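You operate a simulated robot arm through the tools that you are given. There is no shell and no other tool.

You are at the controls of a simulated robot arm. One attempt, no reset.

JOB
Slot the three loose cores on top of the core rack by size.
Fine: try the 40 mm one in the ring gauge before you slot it; on No go it goes in the rack's rejects bin; leave the other cores.

Only the result counts: the job must be done as asked and must still hold three seconds after the hand-in. Knocking over, shifting, dropping, spilling or breaking anything else fails it.

ROBOT AND FRAMES
A 7-joint arm with a two-finger parallel gripper, fixed in place. Base frame: the origin is at the foot of the arm, x ahead of it, y to its left, z up; the work surface is at about z = 0.8. Units: m, rad, N and s.
With the tool pointing down near the work surface it reaches from about 0.3 to 0.7 m from the base axis. Its first joint turns from -1.152 to 1.152 rad. Payload 1.57 kg.
Tool frame: the origin (TCP) lies between the finger pads and is the grasp point; the fingertips stand 0.03 m ahead of it; z points along the fingers, y is the line along which they close. The gripper opens to 0.11 m. The fingers are 0.024 m wide and 0.012 m thick; the gripper's body (0.048 by 0.112 m) begins 0.078 m behind the TCP.
Orientation is that of the tool frame in the base frame, as a unit quaternion [w, x, y, z]. With the fingers straight down and closing along the base's y, the tool's x points along the base's -x, its y along +y and its z along -z.

CONTROLS
- The arm moves only by the tool drive_tool. Its argument "plan" is a list of rows, each a list of 7 numbers: the shift along the base's x, y, z in m, then the turn, a rotation vector about the base's x, y, z in rad, then the gripper command, from -1 (fully open) to 1 (shut), values between in proportion. In form: [[dx, dy, dz, rx, ry, rz, grip], ...]. A call has 1 to 20 rows; each row shifts and turns the commanded pose from where the row before left it. Each row takes 0.2 s and may step no farther than 0.05 m and 0.15 rad from the row before; otherwise, or with a gripper value out of range, the whole call is refused. Where a pose cannot be reached the arm comes as near as it can. A force on the tool above 40 N (or 10 N above the force at the start of the call, whichever is more), or a blocked arm, ends the call early, and 0.2 s more pass. Each finger travels about 0.108 m/s and halts on what it meets, pressing with about 24 N; the grip force reading is that of the motor and also rises with nothing between the fingers. The clock runs only during rows and for 0.2 s after the last one: add rows that do not move to give the fingers time. The reply holds the time, the measured pose of the TCP, the force on the tool along the base axes, the opening and the grip force, in the units named above and with some noise, with the torque about the TCP (base axes, N m) and any sound that the robot's microphone picked up.
- Cameras (640 x 400 px; columns grow to the right, rows downward): "scene" is fixed at [0.1489, -0.3912, 1.3848]; the picture's right is [0.87, -0.49, 0.00], its down [-0.36, -0.64, -0.68] and it looks along [0.33, 0.59, -0.74] (base axes); focal length 214 px, centre (320, 200). "wrist" rides on the gripper at [0.07, 0.016, -0.141] in the tool frame; the picture's right is [-0.23, 0.97, 0.00], its down [-0.86, -0.20, -0.48] and it looks along [-0.47, -0.11, 0.88] (tool axes); focal length 222 px, centre (320, 200). There is no depth. A picture from a camera that has moved, and an enlarged one, comes with that camera's place and axes in the base frame and with its lens.
- camera(camera): a new picture of that camera. No time passes.
- close_up(camera, box): a new picture of the part [left, top, right, bottom] of that camera's present view, enlarged. No time passes.
- close_job(): hands the job in; it is judged then, once.

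Nothing tells you positions but the pictures and the camera data. Unless the task says otherwise, let go and move clear before handing in.

The tools are called after "Emit:" as name(argument=value, ...) on one line, values as JSON. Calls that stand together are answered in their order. drive_tool: Moves the arm, as the interface text tells. Its arguments: {"type":"object","properties":{"plan":{"type":"array"}},"required":["plan"]} The other tools are called the same way: camera (camera) takes a picture; close_up (camera, box) takes an enlarged picture of a part of a camera's view; close_job () hands the job in.

At the start:

```text
time_s: 0.0
position: [0.4225, -0.1739, 1.2152]
ee_rot: [0.001, 0.0, 1.0, -0.001]
contact_force: [0.2, -0.3, -0.3]
torque: [-0.01, 0.0, 0.03]
width: 0.11
grasp_force: 0.1
```

scene: 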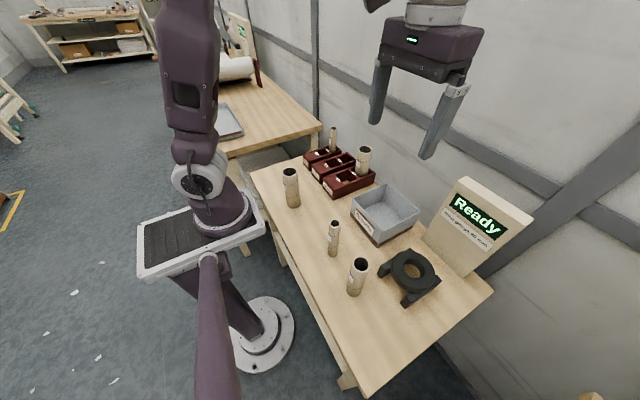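
wrist: 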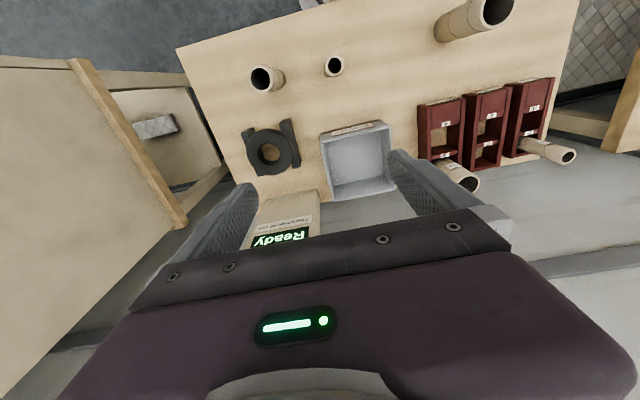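

I see a bench with three loose cores (left, middle, front), a ring gauge with a display reading "Ready", a grey bin and a dark-red rack that already holds a couple of cores. I'll take enlarged pictures to read labels before moving.

Emit:
close_up(camera="scene", box=[290, 120, 390, 200])

Emit:
close_up(camera="scene", box=[310, 170, 450, 310])

Emit:
close_up(camera="scene", box=[260, 150, 350, 260])

Emit:
close_up(camera="wrist", box=[400, 60, 600, 200])

Emit:
close_up(camera="wrist", box=[220, 40, 400, 220])

Emit:
close_up(camera="scene", box=[420, 160, 540, 280])

```text
5.00 times, centred on (340, 160) of scene
camera zoom: at [0.1489, -0.3912, 1.3848], right [0.87, -0.49, 0.0], down [-0.36, -0.64, -0.68], along [0.33, 0.59, -0.74], focal length 1072 px, centre (220, 400)
```

zoom: 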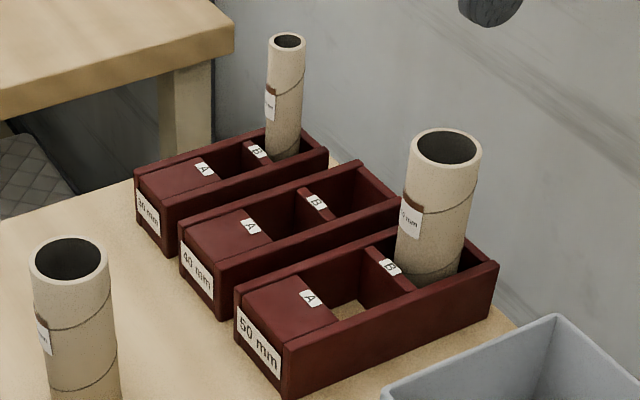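

```text
2.86 times, centred on (380, 240) of scene
camera zoom: at [0.1489, -0.3912, 1.3848], right [0.87, -0.49, 0.0], down [-0.36, -0.64, -0.68], along [0.33, 0.59, -0.74], focal length 613 px, centre (149, 86)
```

zoom: 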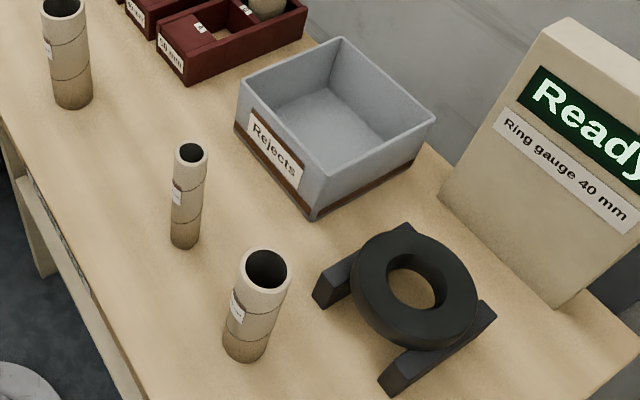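

```text
3.64 times, centred on (305, 205) of scene
camera zoom: at [0.1489, -0.3912, 1.3848], right [0.87, -0.49, 0.0], down [-0.36, -0.64, -0.68], along [0.33, 0.59, -0.74], focal length 780 px, centre (374, 182)
```

zoom: 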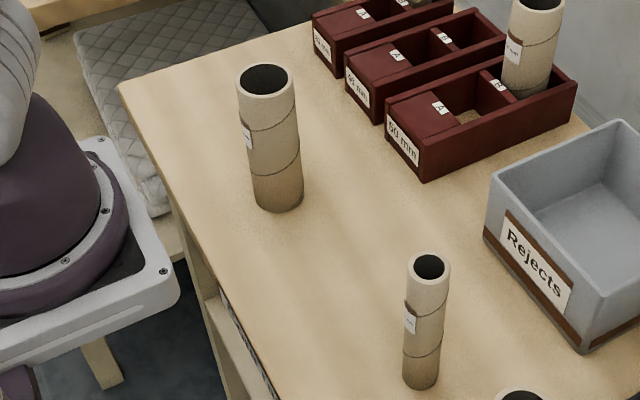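

```text
2.86 times, centred on (500, 130) of wrist
camera zoom: at [0.3527, -0.1588, 1.3572], right [0.23, 0.97, 0.0], down [0.86, -0.2, 0.48], along [0.47, -0.11, -0.88], focal length 635 px, centre (-194, 400)
```

zoom: 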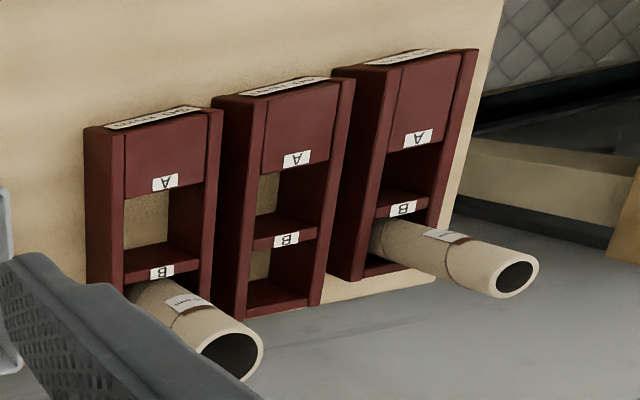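

```text
2.22 times, centred on (310, 130) of wrist
camera zoom: at [0.3527, -0.1588, 1.3572], right [0.23, 0.97, 0.0], down [0.86, -0.2, 0.48], along [0.47, -0.11, -0.88], focal length 494 px, centre (342, 356)
```

zoom: 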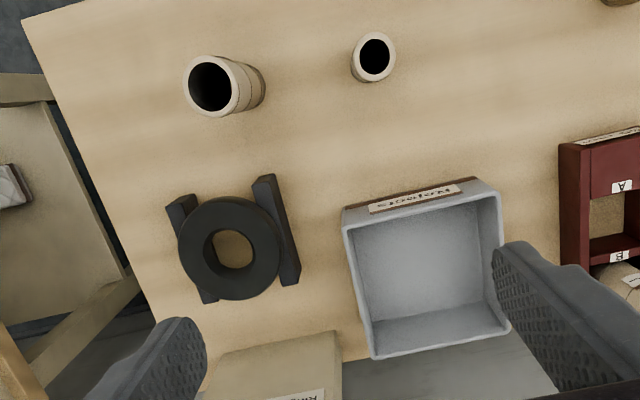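

```text
3.33 times, centred on (480, 220) of scene
camera zoom: at [0.1489, -0.3912, 1.3848], right [0.87, -0.49, 0.0], down [-0.36, -0.64, -0.68], along [0.33, 0.59, -0.74], focal length 715 px, centre (-213, 133)
```

zoom: 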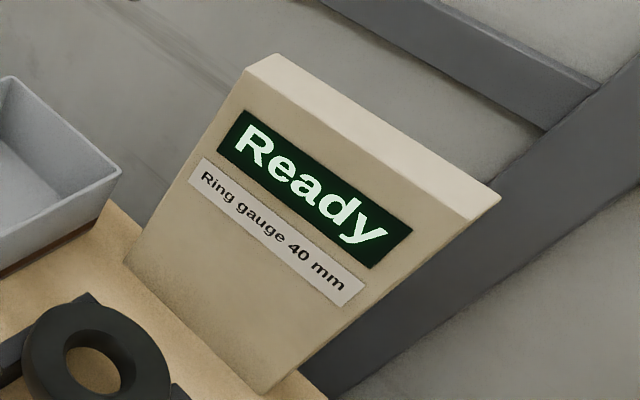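

I see the three loose cores standing at roughly (0.32, 0.11), (0.34, -0.13) and (0.33, -0.25). By apparent width they are about 50, 30 and 40 mm. The ring gauge is near (0.47, -0.30). The rack lanes for 30/40/50 mm each have slots A and B, and the B slots of the 30 and 50 lanes are taken. Next I move the wrist camera high over the rack to measure it.

Emit:
drive_tool(plan=[[-0.01, 0.05, 0, 0, 0, 0, -1], [-0.01, 0.049, 0, 0, 0, 0, -1], [-0.01, 0.049, 0, 0, 0, 0, -1], [-0.01, 0.049, 0, 0, 0, 0, -1], [0, 0.05, 0, 0, 0, 0, -1], [0, 0.05, 0, 0, 0, 0, -1], [0, 0.04, 0, 0, 0, 0, -1], [0, 0, 0, 0, 0, 0, -1], [0, 0, 0, 0, 0, 0, -1]])

Emit:
camera(camera="wrist")

Emit:
close_up(camera="wrist", box=[220, 60, 420, 200])

Emit:
camera(camera="scene")

```text
refused: row 1 steps farther than a row can; nothing moved
```

```text
taken
camera wrist: at [0.3527, -0.1588, 1.3572], right [0.23, 0.97, 0.0], down [0.86, -0.2, 0.48], along [0.47, -0.11, -0.88], focal length 222 px, centre (320, 200)
```

wrist: 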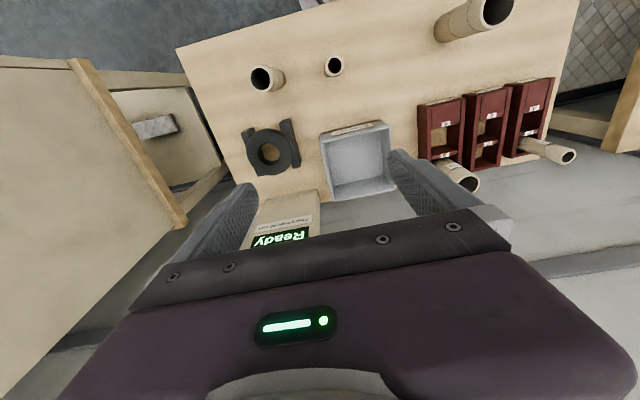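

```text
2.86 times, centred on (320, 130) of wrist
camera zoom: at [0.3527, -0.1588, 1.3572], right [0.23, 0.97, 0.0], down [0.86, -0.2, 0.48], along [0.47, -0.11, -0.88], focal length 635 px, centre (320, 400)
```

zoom: 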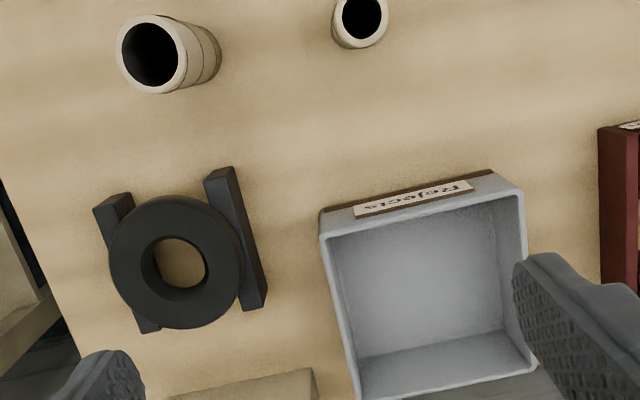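

```text
taken
```

scene: 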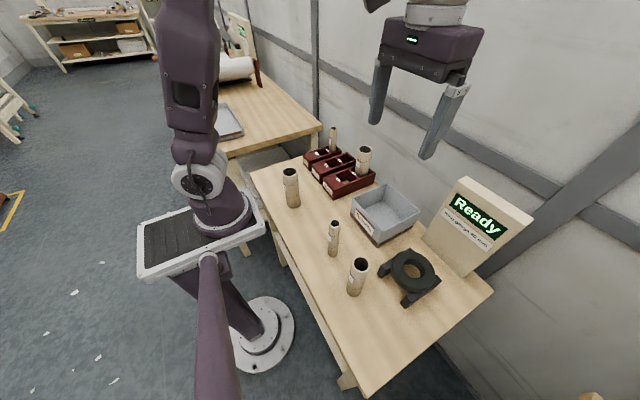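

The first row of my plan stepped just over the 0.05 m limit, so the call was refused and nothing moved. I send the same move with smaller steps to view the rack.

Emit:
drive_tool(plan=[[-0.006, 0.045, 0, 0, 0, 0, -1], [-0.006, 0.045, 0, 0, 0, 0, -1], [-0.006, 0.045, 0, 0, 0, 0, -1], [-0.006, 0.045, 0, 0, 0, 0, -1], [-0.006, 0.045, 0, 0, 0, 0, -1], [-0.006, 0.045, 0, 0, 0, 0, -1], [-0.006, 0.045, 0, 0, 0, 0, -1], [0, 0.03, 0, 0, 0, 0, -1], [0, 0, 0, 0, 0, 0, -1], [0, 0, 0, 0, 0, 0, -1]])

Emit:
camera(camera="wrist")

Emit:
close_up(camera="wrist", box=[240, 60, 440, 200])

Emit:
close_up(camera="wrist", box=[200, 0, 400, 120])

```text
time_s: 2.2
position: [0.379, 0.172, 1.2144]
ee_rot: [0.001, 0.0, 1.0, 0.0]
contact_force: [0.0, -0.7, 0.6]
torque: [-0.02, 0.01, 0.0]
width: 0.1102
grasp_force: 0.1
```

```text
taken
camera wrist: at [0.309, 0.1861, 1.3572], right [0.23, 0.97, 0.0], down [0.86, -0.2, 0.48], along [0.47, -0.11, -0.88], focal length 222 px, centre (320, 200)
```

wrist: 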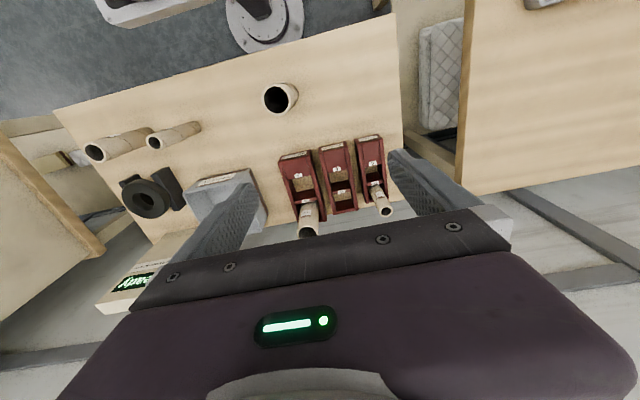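

```text
2.86 times, centred on (340, 130) of wrist
camera zoom: at [0.309, 0.1861, 1.3572], right [0.23, 0.97, 0.0], down [0.86, -0.2, 0.48], along [0.47, -0.11, -0.88], focal length 635 px, centre (263, 400)
```

zoom: 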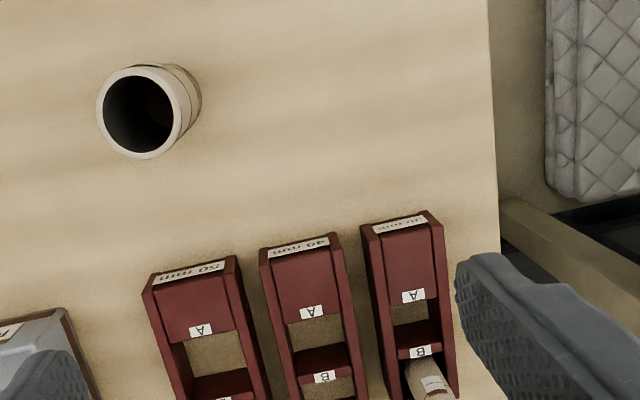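

```text
3.20 times, centred on (300, 60) of wrist
camera zoom: at [0.309, 0.1861, 1.3572], right [0.23, 0.97, 0.0], down [0.86, -0.2, 0.48], along [0.47, -0.11, -0.88], focal length 711 px, centre (384, 648)
```

zoom: 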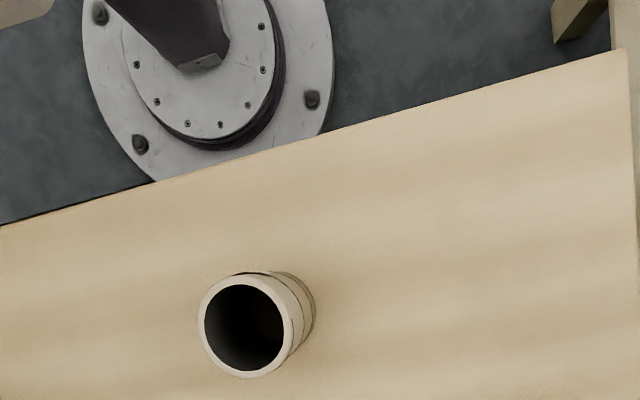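

From this view the rack lanes look parallel to the base x axis, with the 40 lane near y≈0.18 and the A slots near x≈0.52. I move in over the rack, staying well above the standing cores, to measure the slots accurately.

Emit:
drive_tool(plan=[[0.035, -0.005, -0.03, 0, 0, 0, -1], [0.035, -0.005, -0.03, 0, 0, 0, -1], [0.035, -0.005, -0.03, 0, 0, 0, -1], [0.0, -0.005, -0.03, 0, 0, 0, -1], [0, 0, 0, 0, 0, 0, -1], [0, 0, 0, 0, 0, 0, -1]])

Emit:
camera(camera="wrist")

Emit:
close_up(camera="wrist", box=[220, 60, 420, 185])

```text
time_s: 3.6
position: [0.4847, 0.1519, 1.0966]
ee_rot: [0.0, 0.0, 1.0, -0.001]
contact_force: [0.2, 0.8, -0.1]
torque: [-0.02, -0.03, -0.01]
width: 0.1099
grasp_force: 0.1
```

```text
taken
camera wrist: at [0.415, 0.1657, 1.2378], right [0.23, 0.97, 0.0], down [0.86, -0.2, 0.48], along [0.47, -0.11, -0.88], focal length 222 px, centre (320, 200)
```

wrist: 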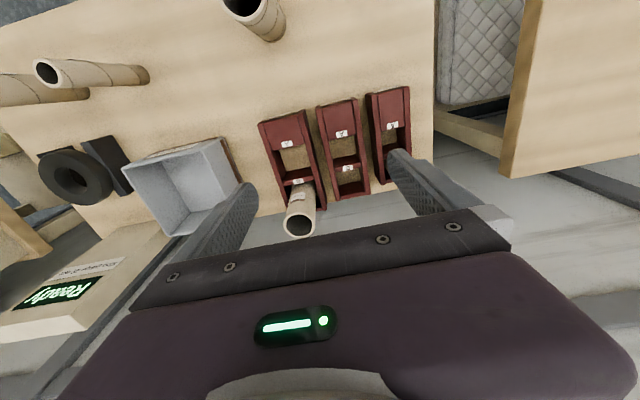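

```text
3.20 times, centred on (320, 122) of wrist
camera zoom: at [0.415, 0.1657, 1.2378], right [0.23, 0.97, 0.0], down [0.86, -0.2, 0.48], along [0.47, -0.11, -0.88], focal length 711 px, centre (320, 448)
```

zoom: 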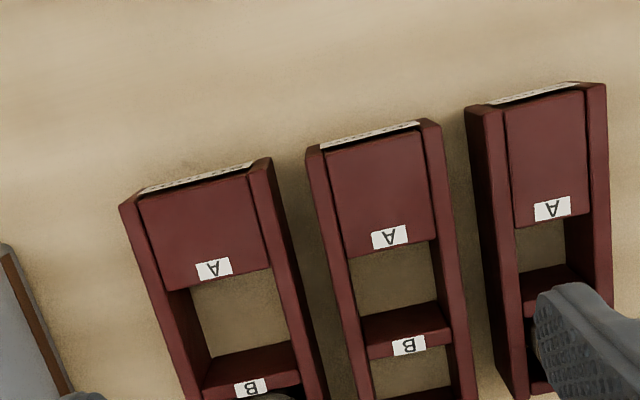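

I can see all three lanes clearly now, with the A opening just behind each front block. I'll zoom in further to pin the slot edges and read the labels.

Emit:
close_up(camera="wrist", box=[310, 90, 380, 210])

Emit:
close_up(camera="wrist", box=[250, 100, 330, 240])

Emit:
close_up(camera="scene", box=[325, 150, 385, 200])

Emit:
close_up(camera="scene", box=[300, 125, 360, 185])

```text
3.33 times, centred on (345, 150) of wrist
camera zoom: at [0.415, 0.1657, 1.2378], right [0.23, 0.97, 0.0], down [0.86, -0.2, 0.48], along [0.47, -0.11, -0.88], focal length 740 px, centre (237, 367)
```

zoom: 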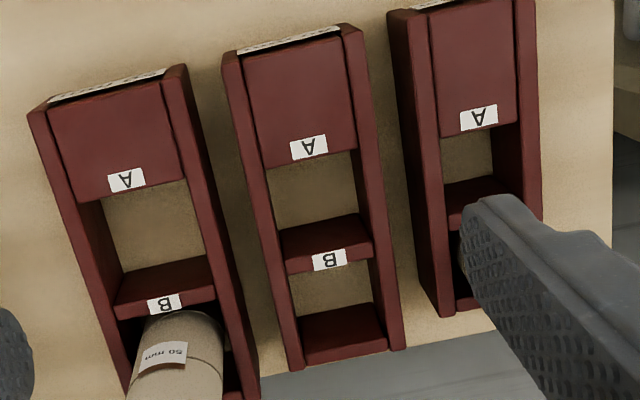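

```text
2.86 times, centred on (290, 170) of wrist
camera zoom: at [0.415, 0.1657, 1.2378], right [0.23, 0.97, 0.0], down [0.86, -0.2, 0.48], along [0.47, -0.11, -0.88], focal length 635 px, centre (406, 286)
```

zoom: 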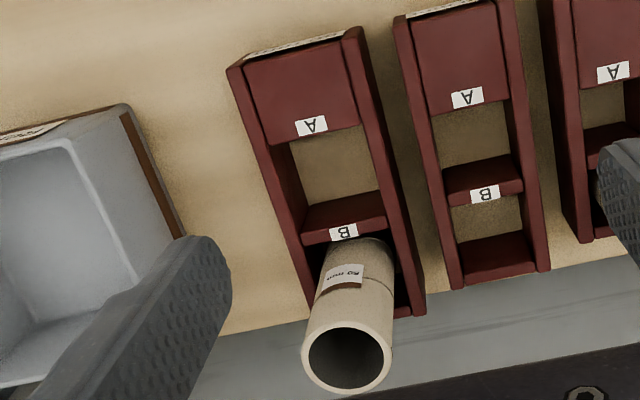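

```text
8.00 times, centred on (355, 175) of scene
camera zoom: at [0.1489, -0.3913, 1.3848], right [0.87, -0.49, 0.0], down [-0.36, -0.64, -0.68], along [0.33, 0.59, -0.74], focal length 1716 px, centre (40, 400)
```

zoom: 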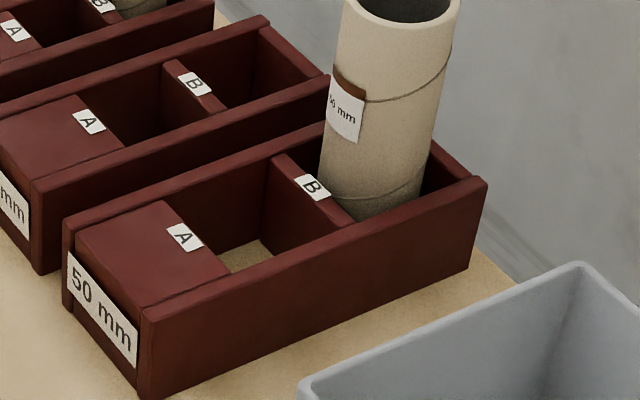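

```text
6.67 times, centred on (330, 155) of scene
camera zoom: at [0.1489, -0.3913, 1.3848], right [0.87, -0.49, 0.0], down [-0.36, -0.64, -0.68], along [0.33, 0.59, -0.74], focal length 1430 px, centre (253, 500)
```

zoom: 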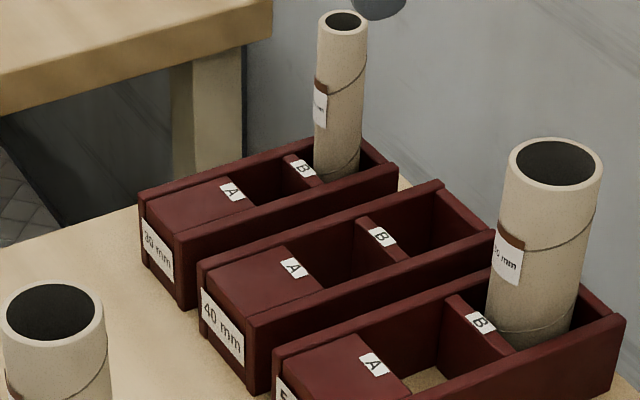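

The rack is consistent between the two cameras: wall tops near z≈0.855, lanes at y≈0.090 (50), 0.183 (40) and 0.269 (30), A slots centred near x≈0.535 and B near x≈0.598. I now move above the 50 mm core near (0.321, 0.108), and read the loose cores' labels.

Emit:
drive_tool(plan=[[-0.0411, -0.0108, -0.0, 0, 0, 0, -1], [-0.0411, -0.0108, 0, 0, 0, 0, -1], [-0.0411, -0.0108, -0.01, 0, 0, 0, -1], [-0.0412, -0.0107, -0.02, 0, 0, 0, -1], [0, 0, 0, 0, 0, 0, -1], [0, 0, 0, 0, 0, 0, -1]])

Emit:
close_up(camera="scene", box=[265, 150, 325, 215])

Emit:
close_up(camera="scene", box=[315, 210, 355, 265])

Emit:
close_up(camera="scene", box=[335, 245, 385, 305])

Emit:
camera(camera="scene")

Emit:
camera(camera="wrist")

```text
time_s: 5.0
position: [0.3213, 0.1097, 1.0667]
ee_rot: [0.0, 0.0, 1.0, 0.0]
contact_force: [0.0, 0.4, 0.5]
torque: [-0.01, 0.0, 0.02]
width: 0.11
grasp_force: 0.0
```

```text
6.15 times, centred on (295, 182) of scene
camera zoom: at [0.1489, -0.3913, 1.3848], right [0.87, -0.49, 0.0], down [-0.36, -0.64, -0.68], along [0.33, 0.59, -0.74], focal length 1320 px, centre (474, 308)
```

zoom: 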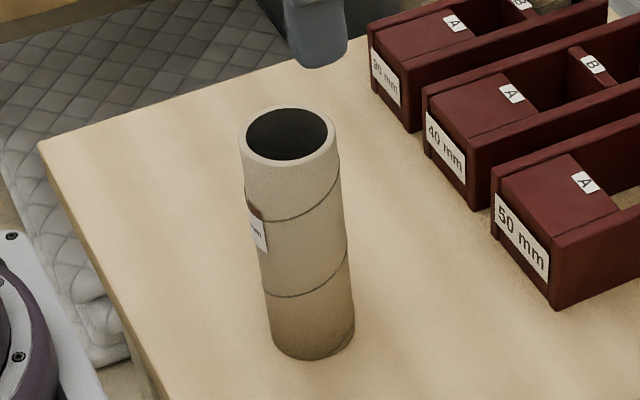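

```text
7.27 times, centred on (335, 238) of scene
camera zoom: at [0.1489, -0.3913, 1.3848], right [0.87, -0.49, 0.0], down [-0.36, -0.64, -0.68], along [0.33, 0.59, -0.74], focal length 1560 px, centre (211, -73)
```

zoom: 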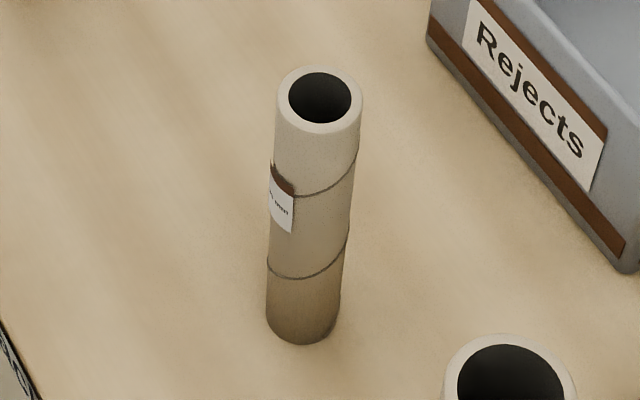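

```text
6.67 times, centred on (360, 275) of scene
camera zoom: at [0.1489, -0.3913, 1.3848], right [0.87, -0.49, 0.0], down [-0.36, -0.64, -0.68], along [0.33, 0.59, -0.74], focal length 1430 px, centre (53, -300)
```

zoom: 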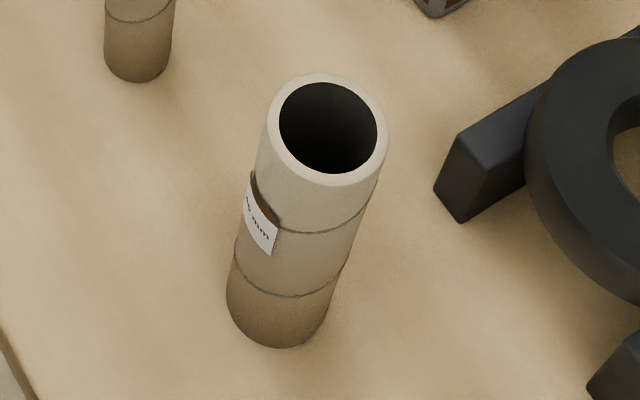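

```text
taken
```

scene: 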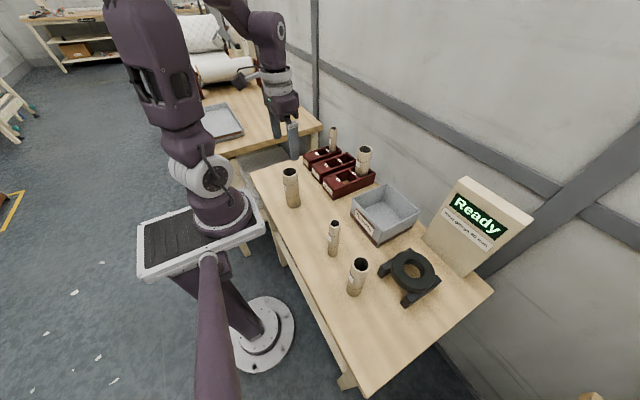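

```text
taken
camera wrist: at [0.2514, 0.1233, 1.2078], right [0.23, 0.97, 0.0], down [0.86, -0.2, 0.48], along [0.47, -0.11, -0.88], focal length 222 px, centre (320, 200)
```

wrist: 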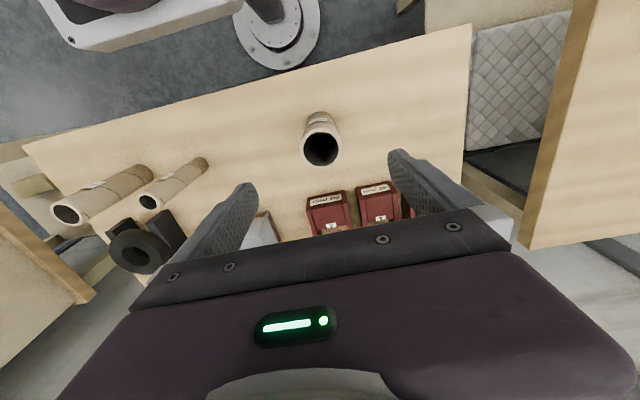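

I'm centred over the 50 mm core to within about 2 mm by the wrist picture. The loose cores look as expected for 50, 30 and 40 mm. Next I descend over it with the fingers on either side and close.

Emit:
drive_tool(plan=[[0.001, 0, -0.04, 0, 0, 0, -1], [0, 0, -0.04, 0, 0, 0, -1], [0, 0, -0.04, 0, 0, 0, -1], [0, 0, -0.03, 0, 0, 0, -1], [0, 0, 0, 0, 0, 0, -1], [0, 0, 0, 0, 0, 0, 1], [0, 0, 0, 0, 0, 0, 1], [0, 0, 0, 0, 0, 0, 1], [0, 0, 0, 0, 0, 0, 1]])

Emit:
camera(camera="wrist")

Emit:
close_up(camera="scene", box=[250, 130, 350, 220])

```text
time_s: 7.0
position: [0.3189, 0.1086, 0.9167]
ee_rot: [-0.001, 0.0, 1.0, 0.0]
contact_force: [0.7, 0.1, 0.2]
torque: [0.01, 0.05, 0.02]
width: 0.0485
grasp_force: 23.6
```

```text
taken
camera wrist: at [0.2502, 0.1222, 1.0581], right [0.23, 0.97, 0.0], down [0.86, -0.2, 0.48], along [0.47, -0.11, -0.88], focal length 222 px, centre (320, 200)
```

wrist: 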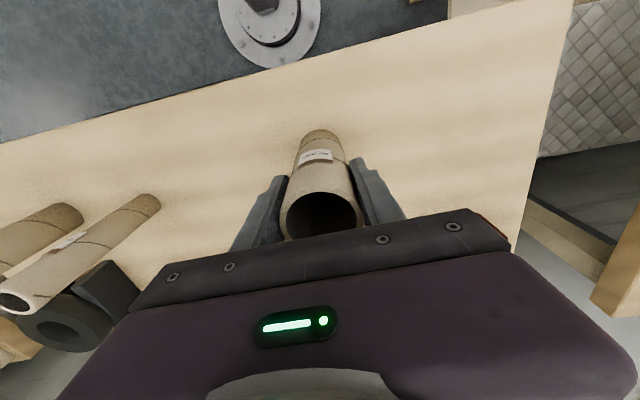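

```text
4.44 times, centred on (300, 175) of scene
camera zoom: at [0.1489, -0.3912, 1.3848], right [0.87, -0.49, 0.0], down [-0.36, -0.64, -0.68], along [0.33, 0.59, -0.74], focal length 953 px, centre (409, 311)
```

zoom: 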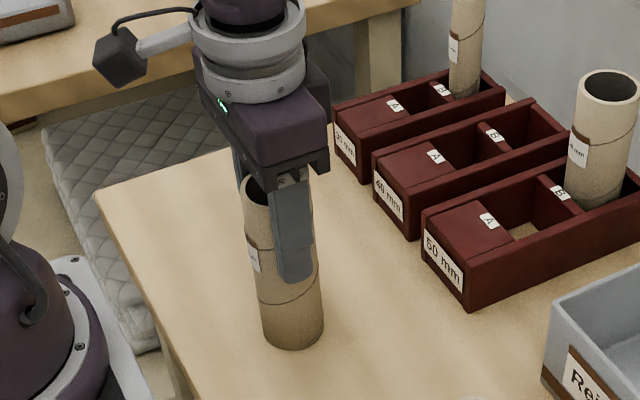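

The 50 mm core is held (width ≈ 0.05, steady grip force). I lift it 0.17 m so it clears everything, and carry it over slot A of the 50 mm lane.

Emit:
drive_tool(plan=[[0, 0, 0.03, 0, 0, 0, 1], [0, 0, 0.045, 0, 0, 0, 1], [0, 0, 0.045, 0, 0, 0, 1], [0, 0, 0.045, 0, 0, 0, 1], [0.0426, -0.0036, 0, 0, 0, 0, 1], [0.0426, -0.0036, 0, 0, 0, 0, 1], [0.0426, -0.0036, 0, 0, 0, 0, 1], [0.0426, -0.0036, 0, 0, 0, 0, 1], [0.0426, -0.0036, 0, 0, 0, 0, 1], [0, 0, 0, 0, 0, 0, 1], [0, 0, 0, 0, 0, 0, 1]])

Emit:
camera(camera="wrist")

Emit:
close_up(camera="scene", box=[300, 90, 420, 210])

```text
time_s: 9.4
position: [0.5345, 0.0892, 1.0791]
ee_rot: [0.0, 0.0, 1.0, 0.0]
contact_force: [0.7, 0.2, -0.5]
torque: [0.01, -0.03, 0.03]
width: 0.0488
grasp_force: 24.1
```

```text
taken
camera wrist: at [0.4648, 0.1033, 1.2205], right [0.23, 0.97, 0.0], down [0.86, -0.2, 0.48], along [0.47, -0.11, -0.88], focal length 222 px, centre (320, 200)
```

wrist: 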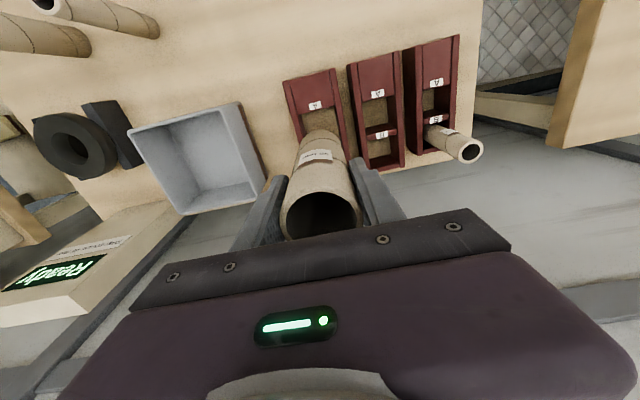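

```text
3.33 times, centred on (360, 150) of scene
camera zoom: at [0.1489, -0.3913, 1.3848], right [0.87, -0.49, 0.0], down [-0.36, -0.64, -0.68], along [0.33, 0.59, -0.74], focal length 715 px, centre (187, 367)
```

zoom: 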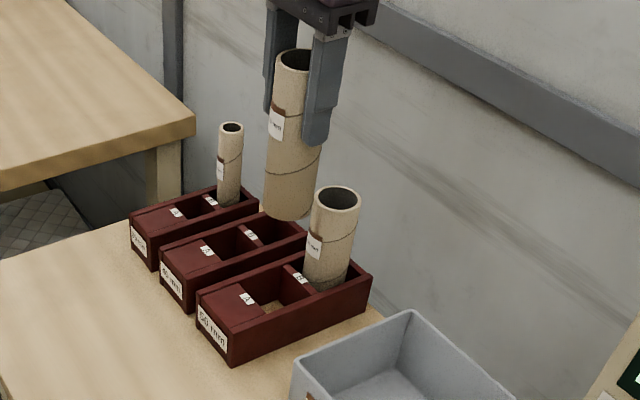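

The core hangs above the rack at about (0.535, 0.089). I zoom in on the wrist view to refine the slot positions before lowering.

Emit:
close_up(camera="wrist", box=[270, 60, 370, 160])

Emit:
close_up(camera="wrist", box=[340, 30, 480, 180])

```text
4.00 times, centred on (320, 110) of wrist
camera zoom: at [0.4648, 0.1033, 1.2205], right [0.23, 0.97, 0.0], down [0.86, -0.2, 0.48], along [0.47, -0.11, -0.88], focal length 888 px, centre (320, 560)
```

zoom: 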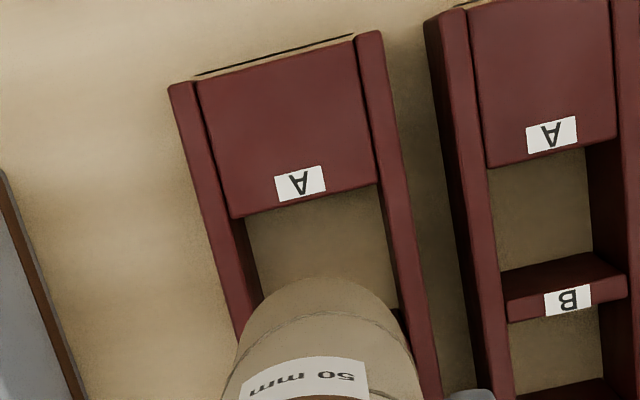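

```text
2.67 times, centred on (410, 105) of wrist
camera zoom: at [0.4648, 0.1033, 1.2205], right [0.23, 0.97, 0.0], down [0.86, -0.2, 0.48], along [0.47, -0.11, -0.88], focal length 592 px, centre (80, 453)
```

zoom: 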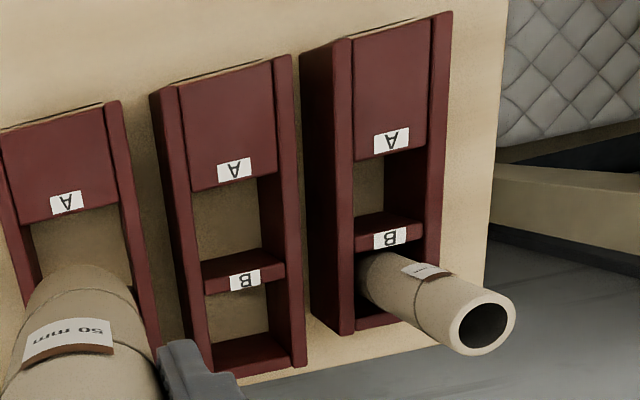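

The near wall and block edges put slot A (50) at x≈0.5055–0.565, y≈0.058–0.117, so I nudge the core by (-1.5, -1) mm and lower it to just above the rack top before checking again.

Emit:
drive_tool(plan=[[-0.0015, -0.001, -0.03, 0, 0, 0, 1], [0, 0, -0.03, 0, 0, 0, 1], [0, 0, -0.03, 0, 0, 0, 1], [0, 0, 0, 0, 0, 0, 1], [0, 0, 0, 0, 0, 0, 1]])

Emit:
close_up(camera="wrist", box=[270, 80, 370, 180])

Emit:
close_up(camera="scene", box=[320, 130, 390, 200])

```text
time_s: 10.6
position: [0.5333, 0.0901, 0.9886]
ee_rot: [0.0, -0.001, 1.0, 0.0]
contact_force: [-0.4, 0.6, 0.4]
torque: [-0.01, -0.01, -0.02]
width: 0.0486
grasp_force: 24.0
```

```text
4.00 times, centred on (320, 130) of wrist
camera zoom: at [0.464, 0.104, 1.1301], right [0.23, 0.97, 0.0], down [0.86, -0.2, 0.48], along [0.47, -0.11, -0.88], focal length 888 px, centre (320, 480)
```

zoom: 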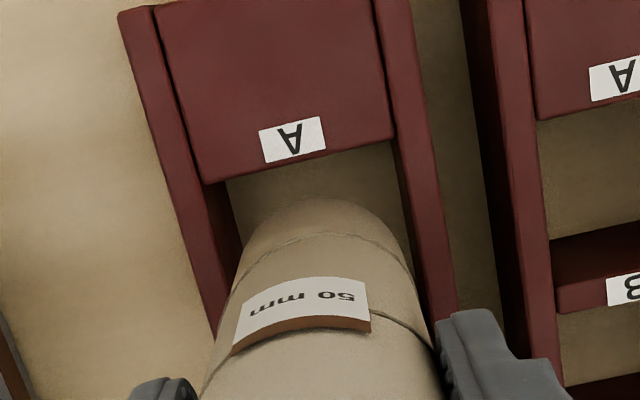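

```text
5.71 times, centred on (355, 165) of scene
camera zoom: at [0.1489, -0.3912, 1.3848], right [0.87, -0.49, 0.0], down [-0.36, -0.64, -0.68], along [0.33, 0.59, -0.74], focal length 1226 px, centre (120, 400)
```

zoom: 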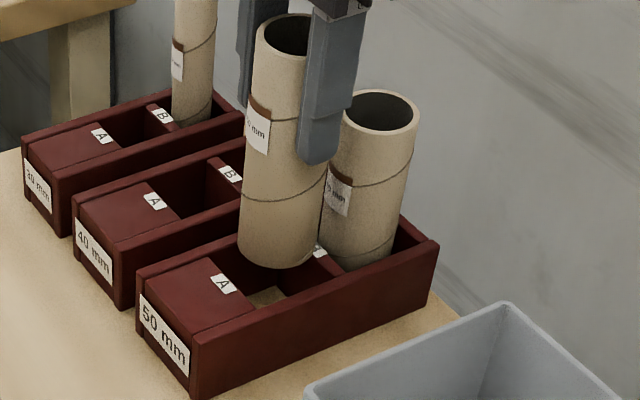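

Relative to the slot, both cameras show the core about 2 mm too far back and about 1 mm to the left. I correct by that amount and lower into the slot slowly, watching the force.

Emit:
drive_tool(plan=[[-0.002, -0.0008, 0, 0, 0, 0, 1], [0, 0, -0.01, 0, 0, 0, 1], [0, 0, -0.01, 0, 0, 0, 1], [0, 0, -0.01, 0, 0, 0, 1], [0, 0, -0.01, 0, 0, 0, 1], [0, 0, 0, 0, 0, 0, 1]])

Emit:
close_up(camera="wrist", box=[270, 80, 370, 180])

Emit:
close_up(camera="scene", box=[320, 130, 390, 200])

```text
time_s: 12.0
position: [0.5321, 0.0912, 0.9492]
ee_rot: [-0.001, -0.001, 1.0, 0.0]
contact_force: [-0.9, 0.3, -0.2]
torque: [-0.01, 0.01, -0.01]
width: 0.0486
grasp_force: 23.9
```

```text
4.00 times, centred on (320, 130) of wrist
camera zoom: at [0.4626, 0.1048, 1.0907], right [0.23, 0.97, 0.0], down [0.86, -0.2, 0.48], along [0.47, -0.11, -0.88], focal length 888 px, centre (320, 480)
```

zoom: 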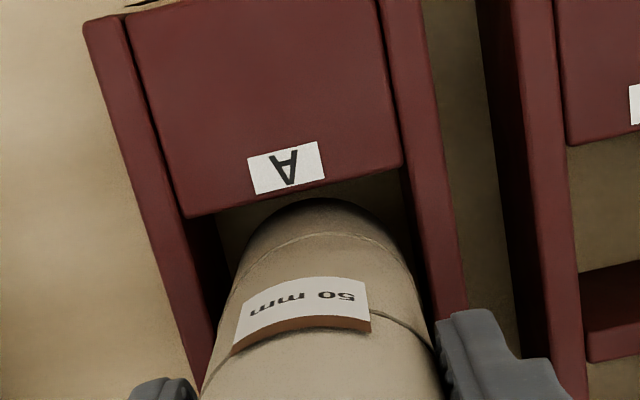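

```text
5.71 times, centred on (355, 165) of scene
camera zoom: at [0.1489, -0.3912, 1.3848], right [0.87, -0.49, 0.0], down [-0.36, -0.64, -0.68], along [0.33, 0.59, -0.74], focal length 1226 px, centre (120, 400)
```

zoom: 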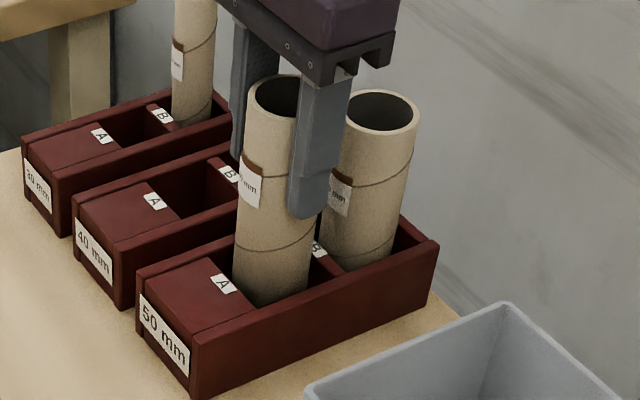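

The core's bottom is now inside the slot with no contact force, but it has drifted slightly towards +y. I correct 2 mm and finish lowering to the bench.

Emit:
drive_tool(plan=[[0, -0.0022, 0, 0, 0, 0, 1], [0, 0, -0.01, 0, 0, 0, 1], [0, 0, -0.01, 0, 0, 0, 1], [0, 0, -0.008, 0, 0, 0, 1], [0, 0, -0.004, 0, 0, 0, 1], [0, 0, 0, 0, 0, 0, 1]])

Emit:
close_up(camera="wrist", box=[270, 80, 370, 180])

Emit:
close_up(camera="scene", box=[320, 130, 390, 200])

```text
time_s: 13.4
position: [0.5309, 0.0882, 0.9181]
ee_rot: [0.0, 0.0, 1.0, 0.0]
contact_force: [-0.2, 0.4, -0.9]
torque: [-0.02, -0.01, 0.06]
width: 0.0488
grasp_force: 24.1
```

```text
4.00 times, centred on (320, 130) of wrist
camera zoom: at [0.4612, 0.1015, 1.0594], right [0.23, 0.97, 0.0], down [0.86, -0.2, 0.48], along [0.47, -0.11, -0.88], focal length 888 px, centre (320, 480)
```

zoom: 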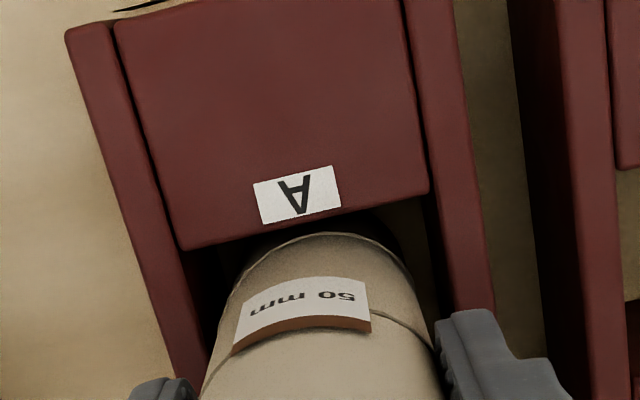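

```text
5.71 times, centred on (355, 165) of scene
camera zoom: at [0.1489, -0.3912, 1.3848], right [0.87, -0.49, 0.0], down [-0.36, -0.64, -0.68], along [0.33, 0.59, -0.74], focal length 1226 px, centre (120, 400)
```

zoom: 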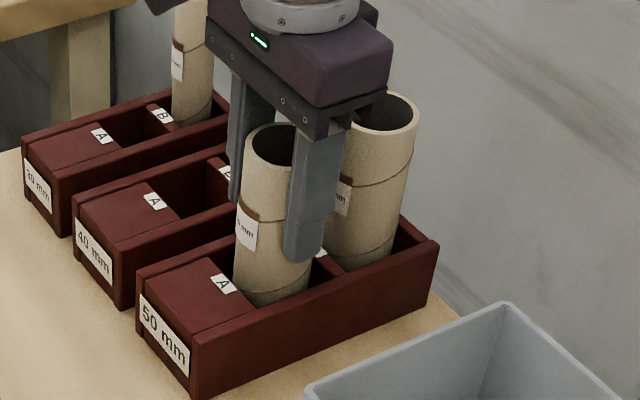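

The core is about 1 mm above the bench, in the slot. I set it down, open partway, and rise straight up.

Emit:
drive_tool(plan=[[0, 0, -0.0012, 0, 0, 0, 1], [0, 0, 0, 0, 0, 0, 1], [0, 0, 0, 0, 0, 0, 0.0], [0, 0, 0, 0, 0, 0, -0.4], [0, 0, 0, 0, 0, 0, -0.4], [0, 0, 0.02, 0, 0, 0, -0.4], [0, 0, 0.04, 0, 0, 0, -0.4], [0, 0, 0.04, 0, 0, 0, -0.4], [0, 0, 0.04, 0, 0, 0, -0.4], [0, 0, 0.04, 0, 0, 0, -1], [0, 0, 0, 0, 0, 0, -1]])

Emit:
camera(camera="wrist")

Emit:
close_up(camera="scene", box=[310, 120, 390, 200])

```text
time_s: 15.8
position: [0.5297, 0.0885, 1.0965]
ee_rot: [0.0, 0.0, 1.0, -0.001]
contact_force: [-0.1, 1.4, 0.5]
torque: [0.01, -0.01, -0.04]
width: 0.1099
grasp_force: 0.1
```

```text
taken
camera wrist: at [0.4593, 0.1022, 1.2388], right [0.23, 0.97, 0.0], down [0.86, -0.2, 0.48], along [0.47, -0.11, -0.88], focal length 222 px, centre (320, 200)
```

wrist: 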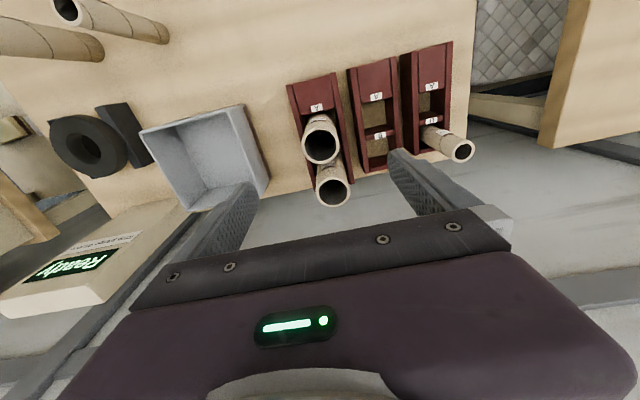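

```text
5.00 times, centred on (350, 160) of scene
camera zoom: at [0.1489, -0.3913, 1.3848], right [0.87, -0.49, 0.0], down [-0.36, -0.64, -0.68], along [0.33, 0.59, -0.74], focal length 1072 px, centre (170, 400)
```

zoom: 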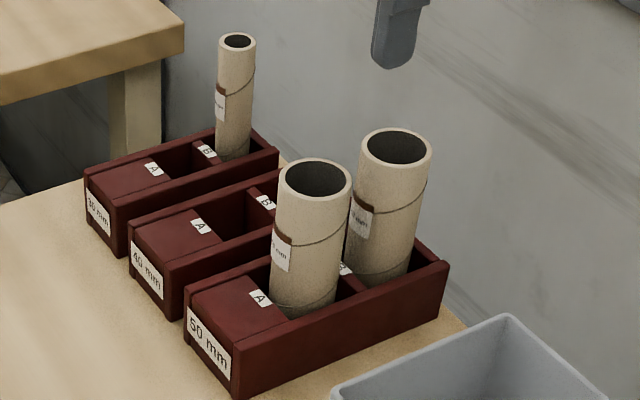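

The 50 mm core stands in slot A of its lane and nothing else moved. Next is the 30 mm core near (0.339, -0.129), so I move above it and check with the wrist camera.

Emit:
drive_tool(plan=[[-0.0272, -0.031, 0, 0, 0, 0, -1], [-0.0272, -0.031, 0, 0, 0, 0, -1], [-0.0272, -0.031, 0, 0, 0, 0, -1], [-0.0272, -0.031, 0, 0, 0, 0, -1], [-0.0272, -0.031, 0, 0, 0, 0, -1], [-0.0272, -0.031, 0, 0, 0, 0, -1], [-0.0272, -0.031, -0.02, 0, 0, 0, -1], [0, 0, 0, 0, 0, 0, -1], [0, 0, 0, 0, 0, 0, -1]])

Emit:
camera(camera="wrist")

Emit:
close_up(camera="wrist", box=[250, 80, 390, 190])

```text
time_s: 17.8
position: [0.3383, -0.1301, 1.0789]
ee_rot: [0.001, 0.0, 1.0, 0.0]
contact_force: [0.3, 0.0, -0.2]
torque: [-0.01, 0.04, 0.0]
width: 0.1102
grasp_force: 0.1
```

```text
taken
camera wrist: at [0.2695, -0.1157, 1.2192], right [0.23, 0.97, 0.0], down [0.86, -0.2, 0.48], along [0.47, -0.11, -0.88], focal length 222 px, centre (320, 200)
```

wrist: 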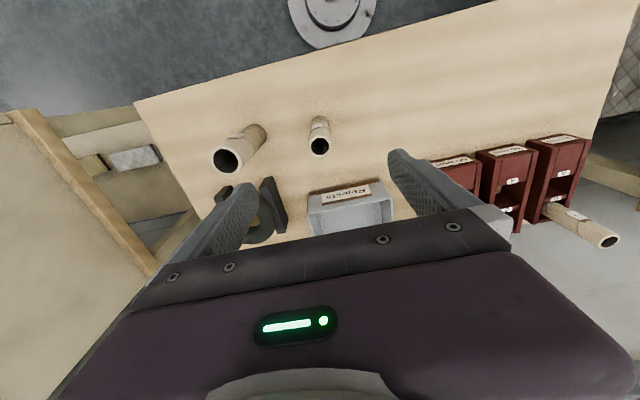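

```text
3.64 times, centred on (320, 135) of wrist
camera zoom: at [0.2695, -0.1157, 1.2192], right [0.23, 0.97, 0.0], down [0.86, -0.2, 0.48], along [0.47, -0.11, -0.88], focal length 808 px, centre (320, 436)
```

zoom: 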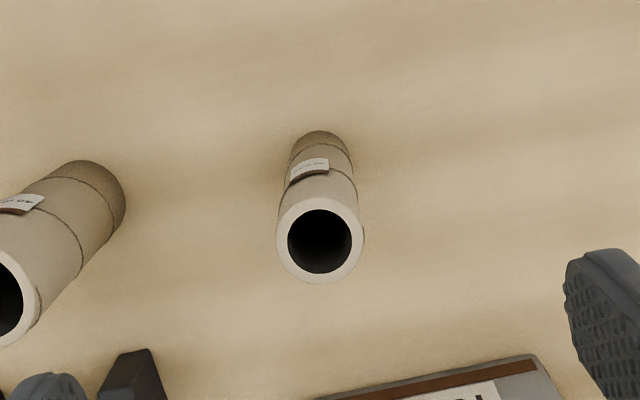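

The 30 mm rim sits at about (0.340, -0.132), within 2 mm of the tool. I correct, descend with the fingers well clear of the 40 mm core, and grasp.

Emit:
drive_tool(plan=[[0.0015, -0.0015, -0.04, 0, 0, 0, -1], [0, 0, -0.04, 0, 0, 0, -1], [0, 0, -0.04, 0, 0, 0, -1], [0, 0, -0.04, 0, 0, 0, -1], [0, 0, 0, 0, 0, 0, -1], [0, 0, 0, 0, 0, 0, 1], [0, 0, 0, 0, 0, 0, 1], [0, 0, 0, 0, 0, 0, 1], [0, 0, 0, 0, 0, 0, 1], [0, 0, 0, 0, 0, 0, 1]])

Emit:
camera(camera="wrist")

Emit:
close_up(camera="scene", box=[290, 180, 390, 280])

```text
time_s: 20.0
position: [0.3437, -0.1314, 0.9191]
ee_rot: [0.0, 0.001, 1.0, 0.0]
contact_force: [0.7, 1.0, 2.1]
torque: [0.09, 0.04, 0.02]
width: 0.0287
grasp_force: 24.2
```

```text
taken
camera wrist: at [0.2742, -0.1177, 1.0613], right [0.23, 0.97, 0.0], down [0.86, -0.2, 0.48], along [0.47, -0.11, -0.88], focal length 222 px, centre (320, 200)
```

wrist: 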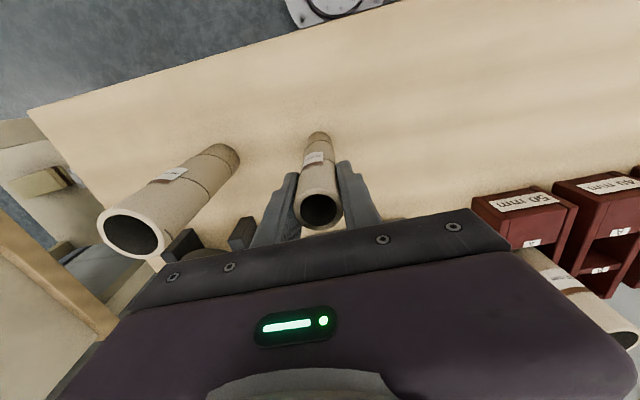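

```text
4.00 times, centred on (340, 230) of scene
camera zoom: at [0.1489, -0.3913, 1.3848], right [0.87, -0.49, 0.0], down [-0.36, -0.64, -0.68], along [0.33, 0.59, -0.74], focal length 858 px, centre (240, 80)
```

zoom: 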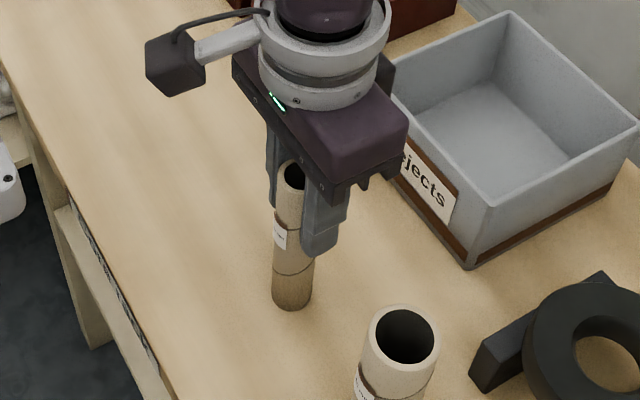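

The 30 mm core is gripped (width ≈ 0.029). I zoom in to see how it sits between the fingers before lifting.

Emit:
close_up(camera="wrist", box=[270, 120, 370, 240])

Emit:
drive_tool(plan=[[0, 0, 0.03, 0, 0, 0, 1], [0, 0, 0.045, 0, 0, 0, 1], [0, 0, 0.045, 0, 0, 0, 1], [0, 0, 0.045, 0, 0, 0, 1], [0, 0, 0, 0, 0, 0, 1]])

Emit:
close_up(camera="scene", box=[290, 120, 430, 260])

```text
3.33 times, centred on (320, 180) of wrist
camera zoom: at [0.2742, -0.1177, 1.0613], right [0.23, 0.97, 0.0], down [0.86, -0.2, 0.48], along [0.47, -0.11, -0.88], focal length 740 px, centre (320, 267)
```

zoom: 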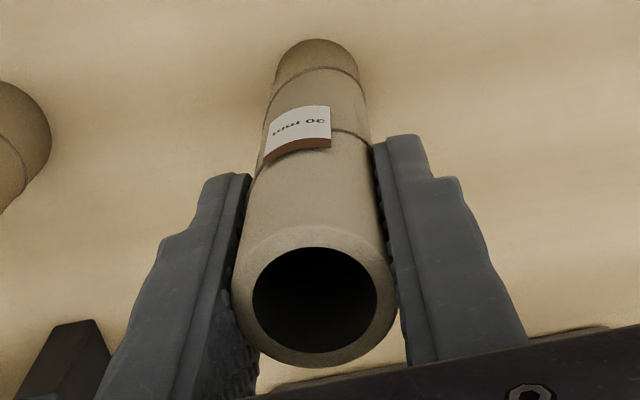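

```text
time_s: 21.2
position: [0.3426, -0.1295, 1.0818]
ee_rot: [0.0, 0.0, 1.0, 0.0]
contact_force: [-0.4, -0.5, -0.2]
torque: [0.0, -0.04, -0.01]
width: 0.0291
grasp_force: 24.0
```

```text
2.86 times, centred on (360, 190) of scene
camera zoom: at [0.1489, -0.3912, 1.3848], right [0.87, -0.49, 0.0], down [-0.36, -0.64, -0.68], along [0.33, 0.59, -0.74], focal length 613 px, centre (206, 229)
```

zoom: 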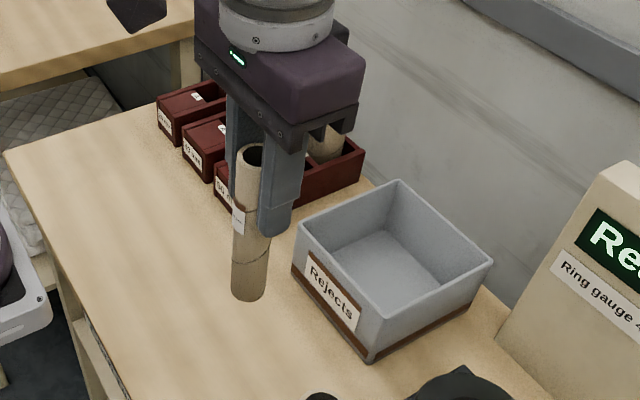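

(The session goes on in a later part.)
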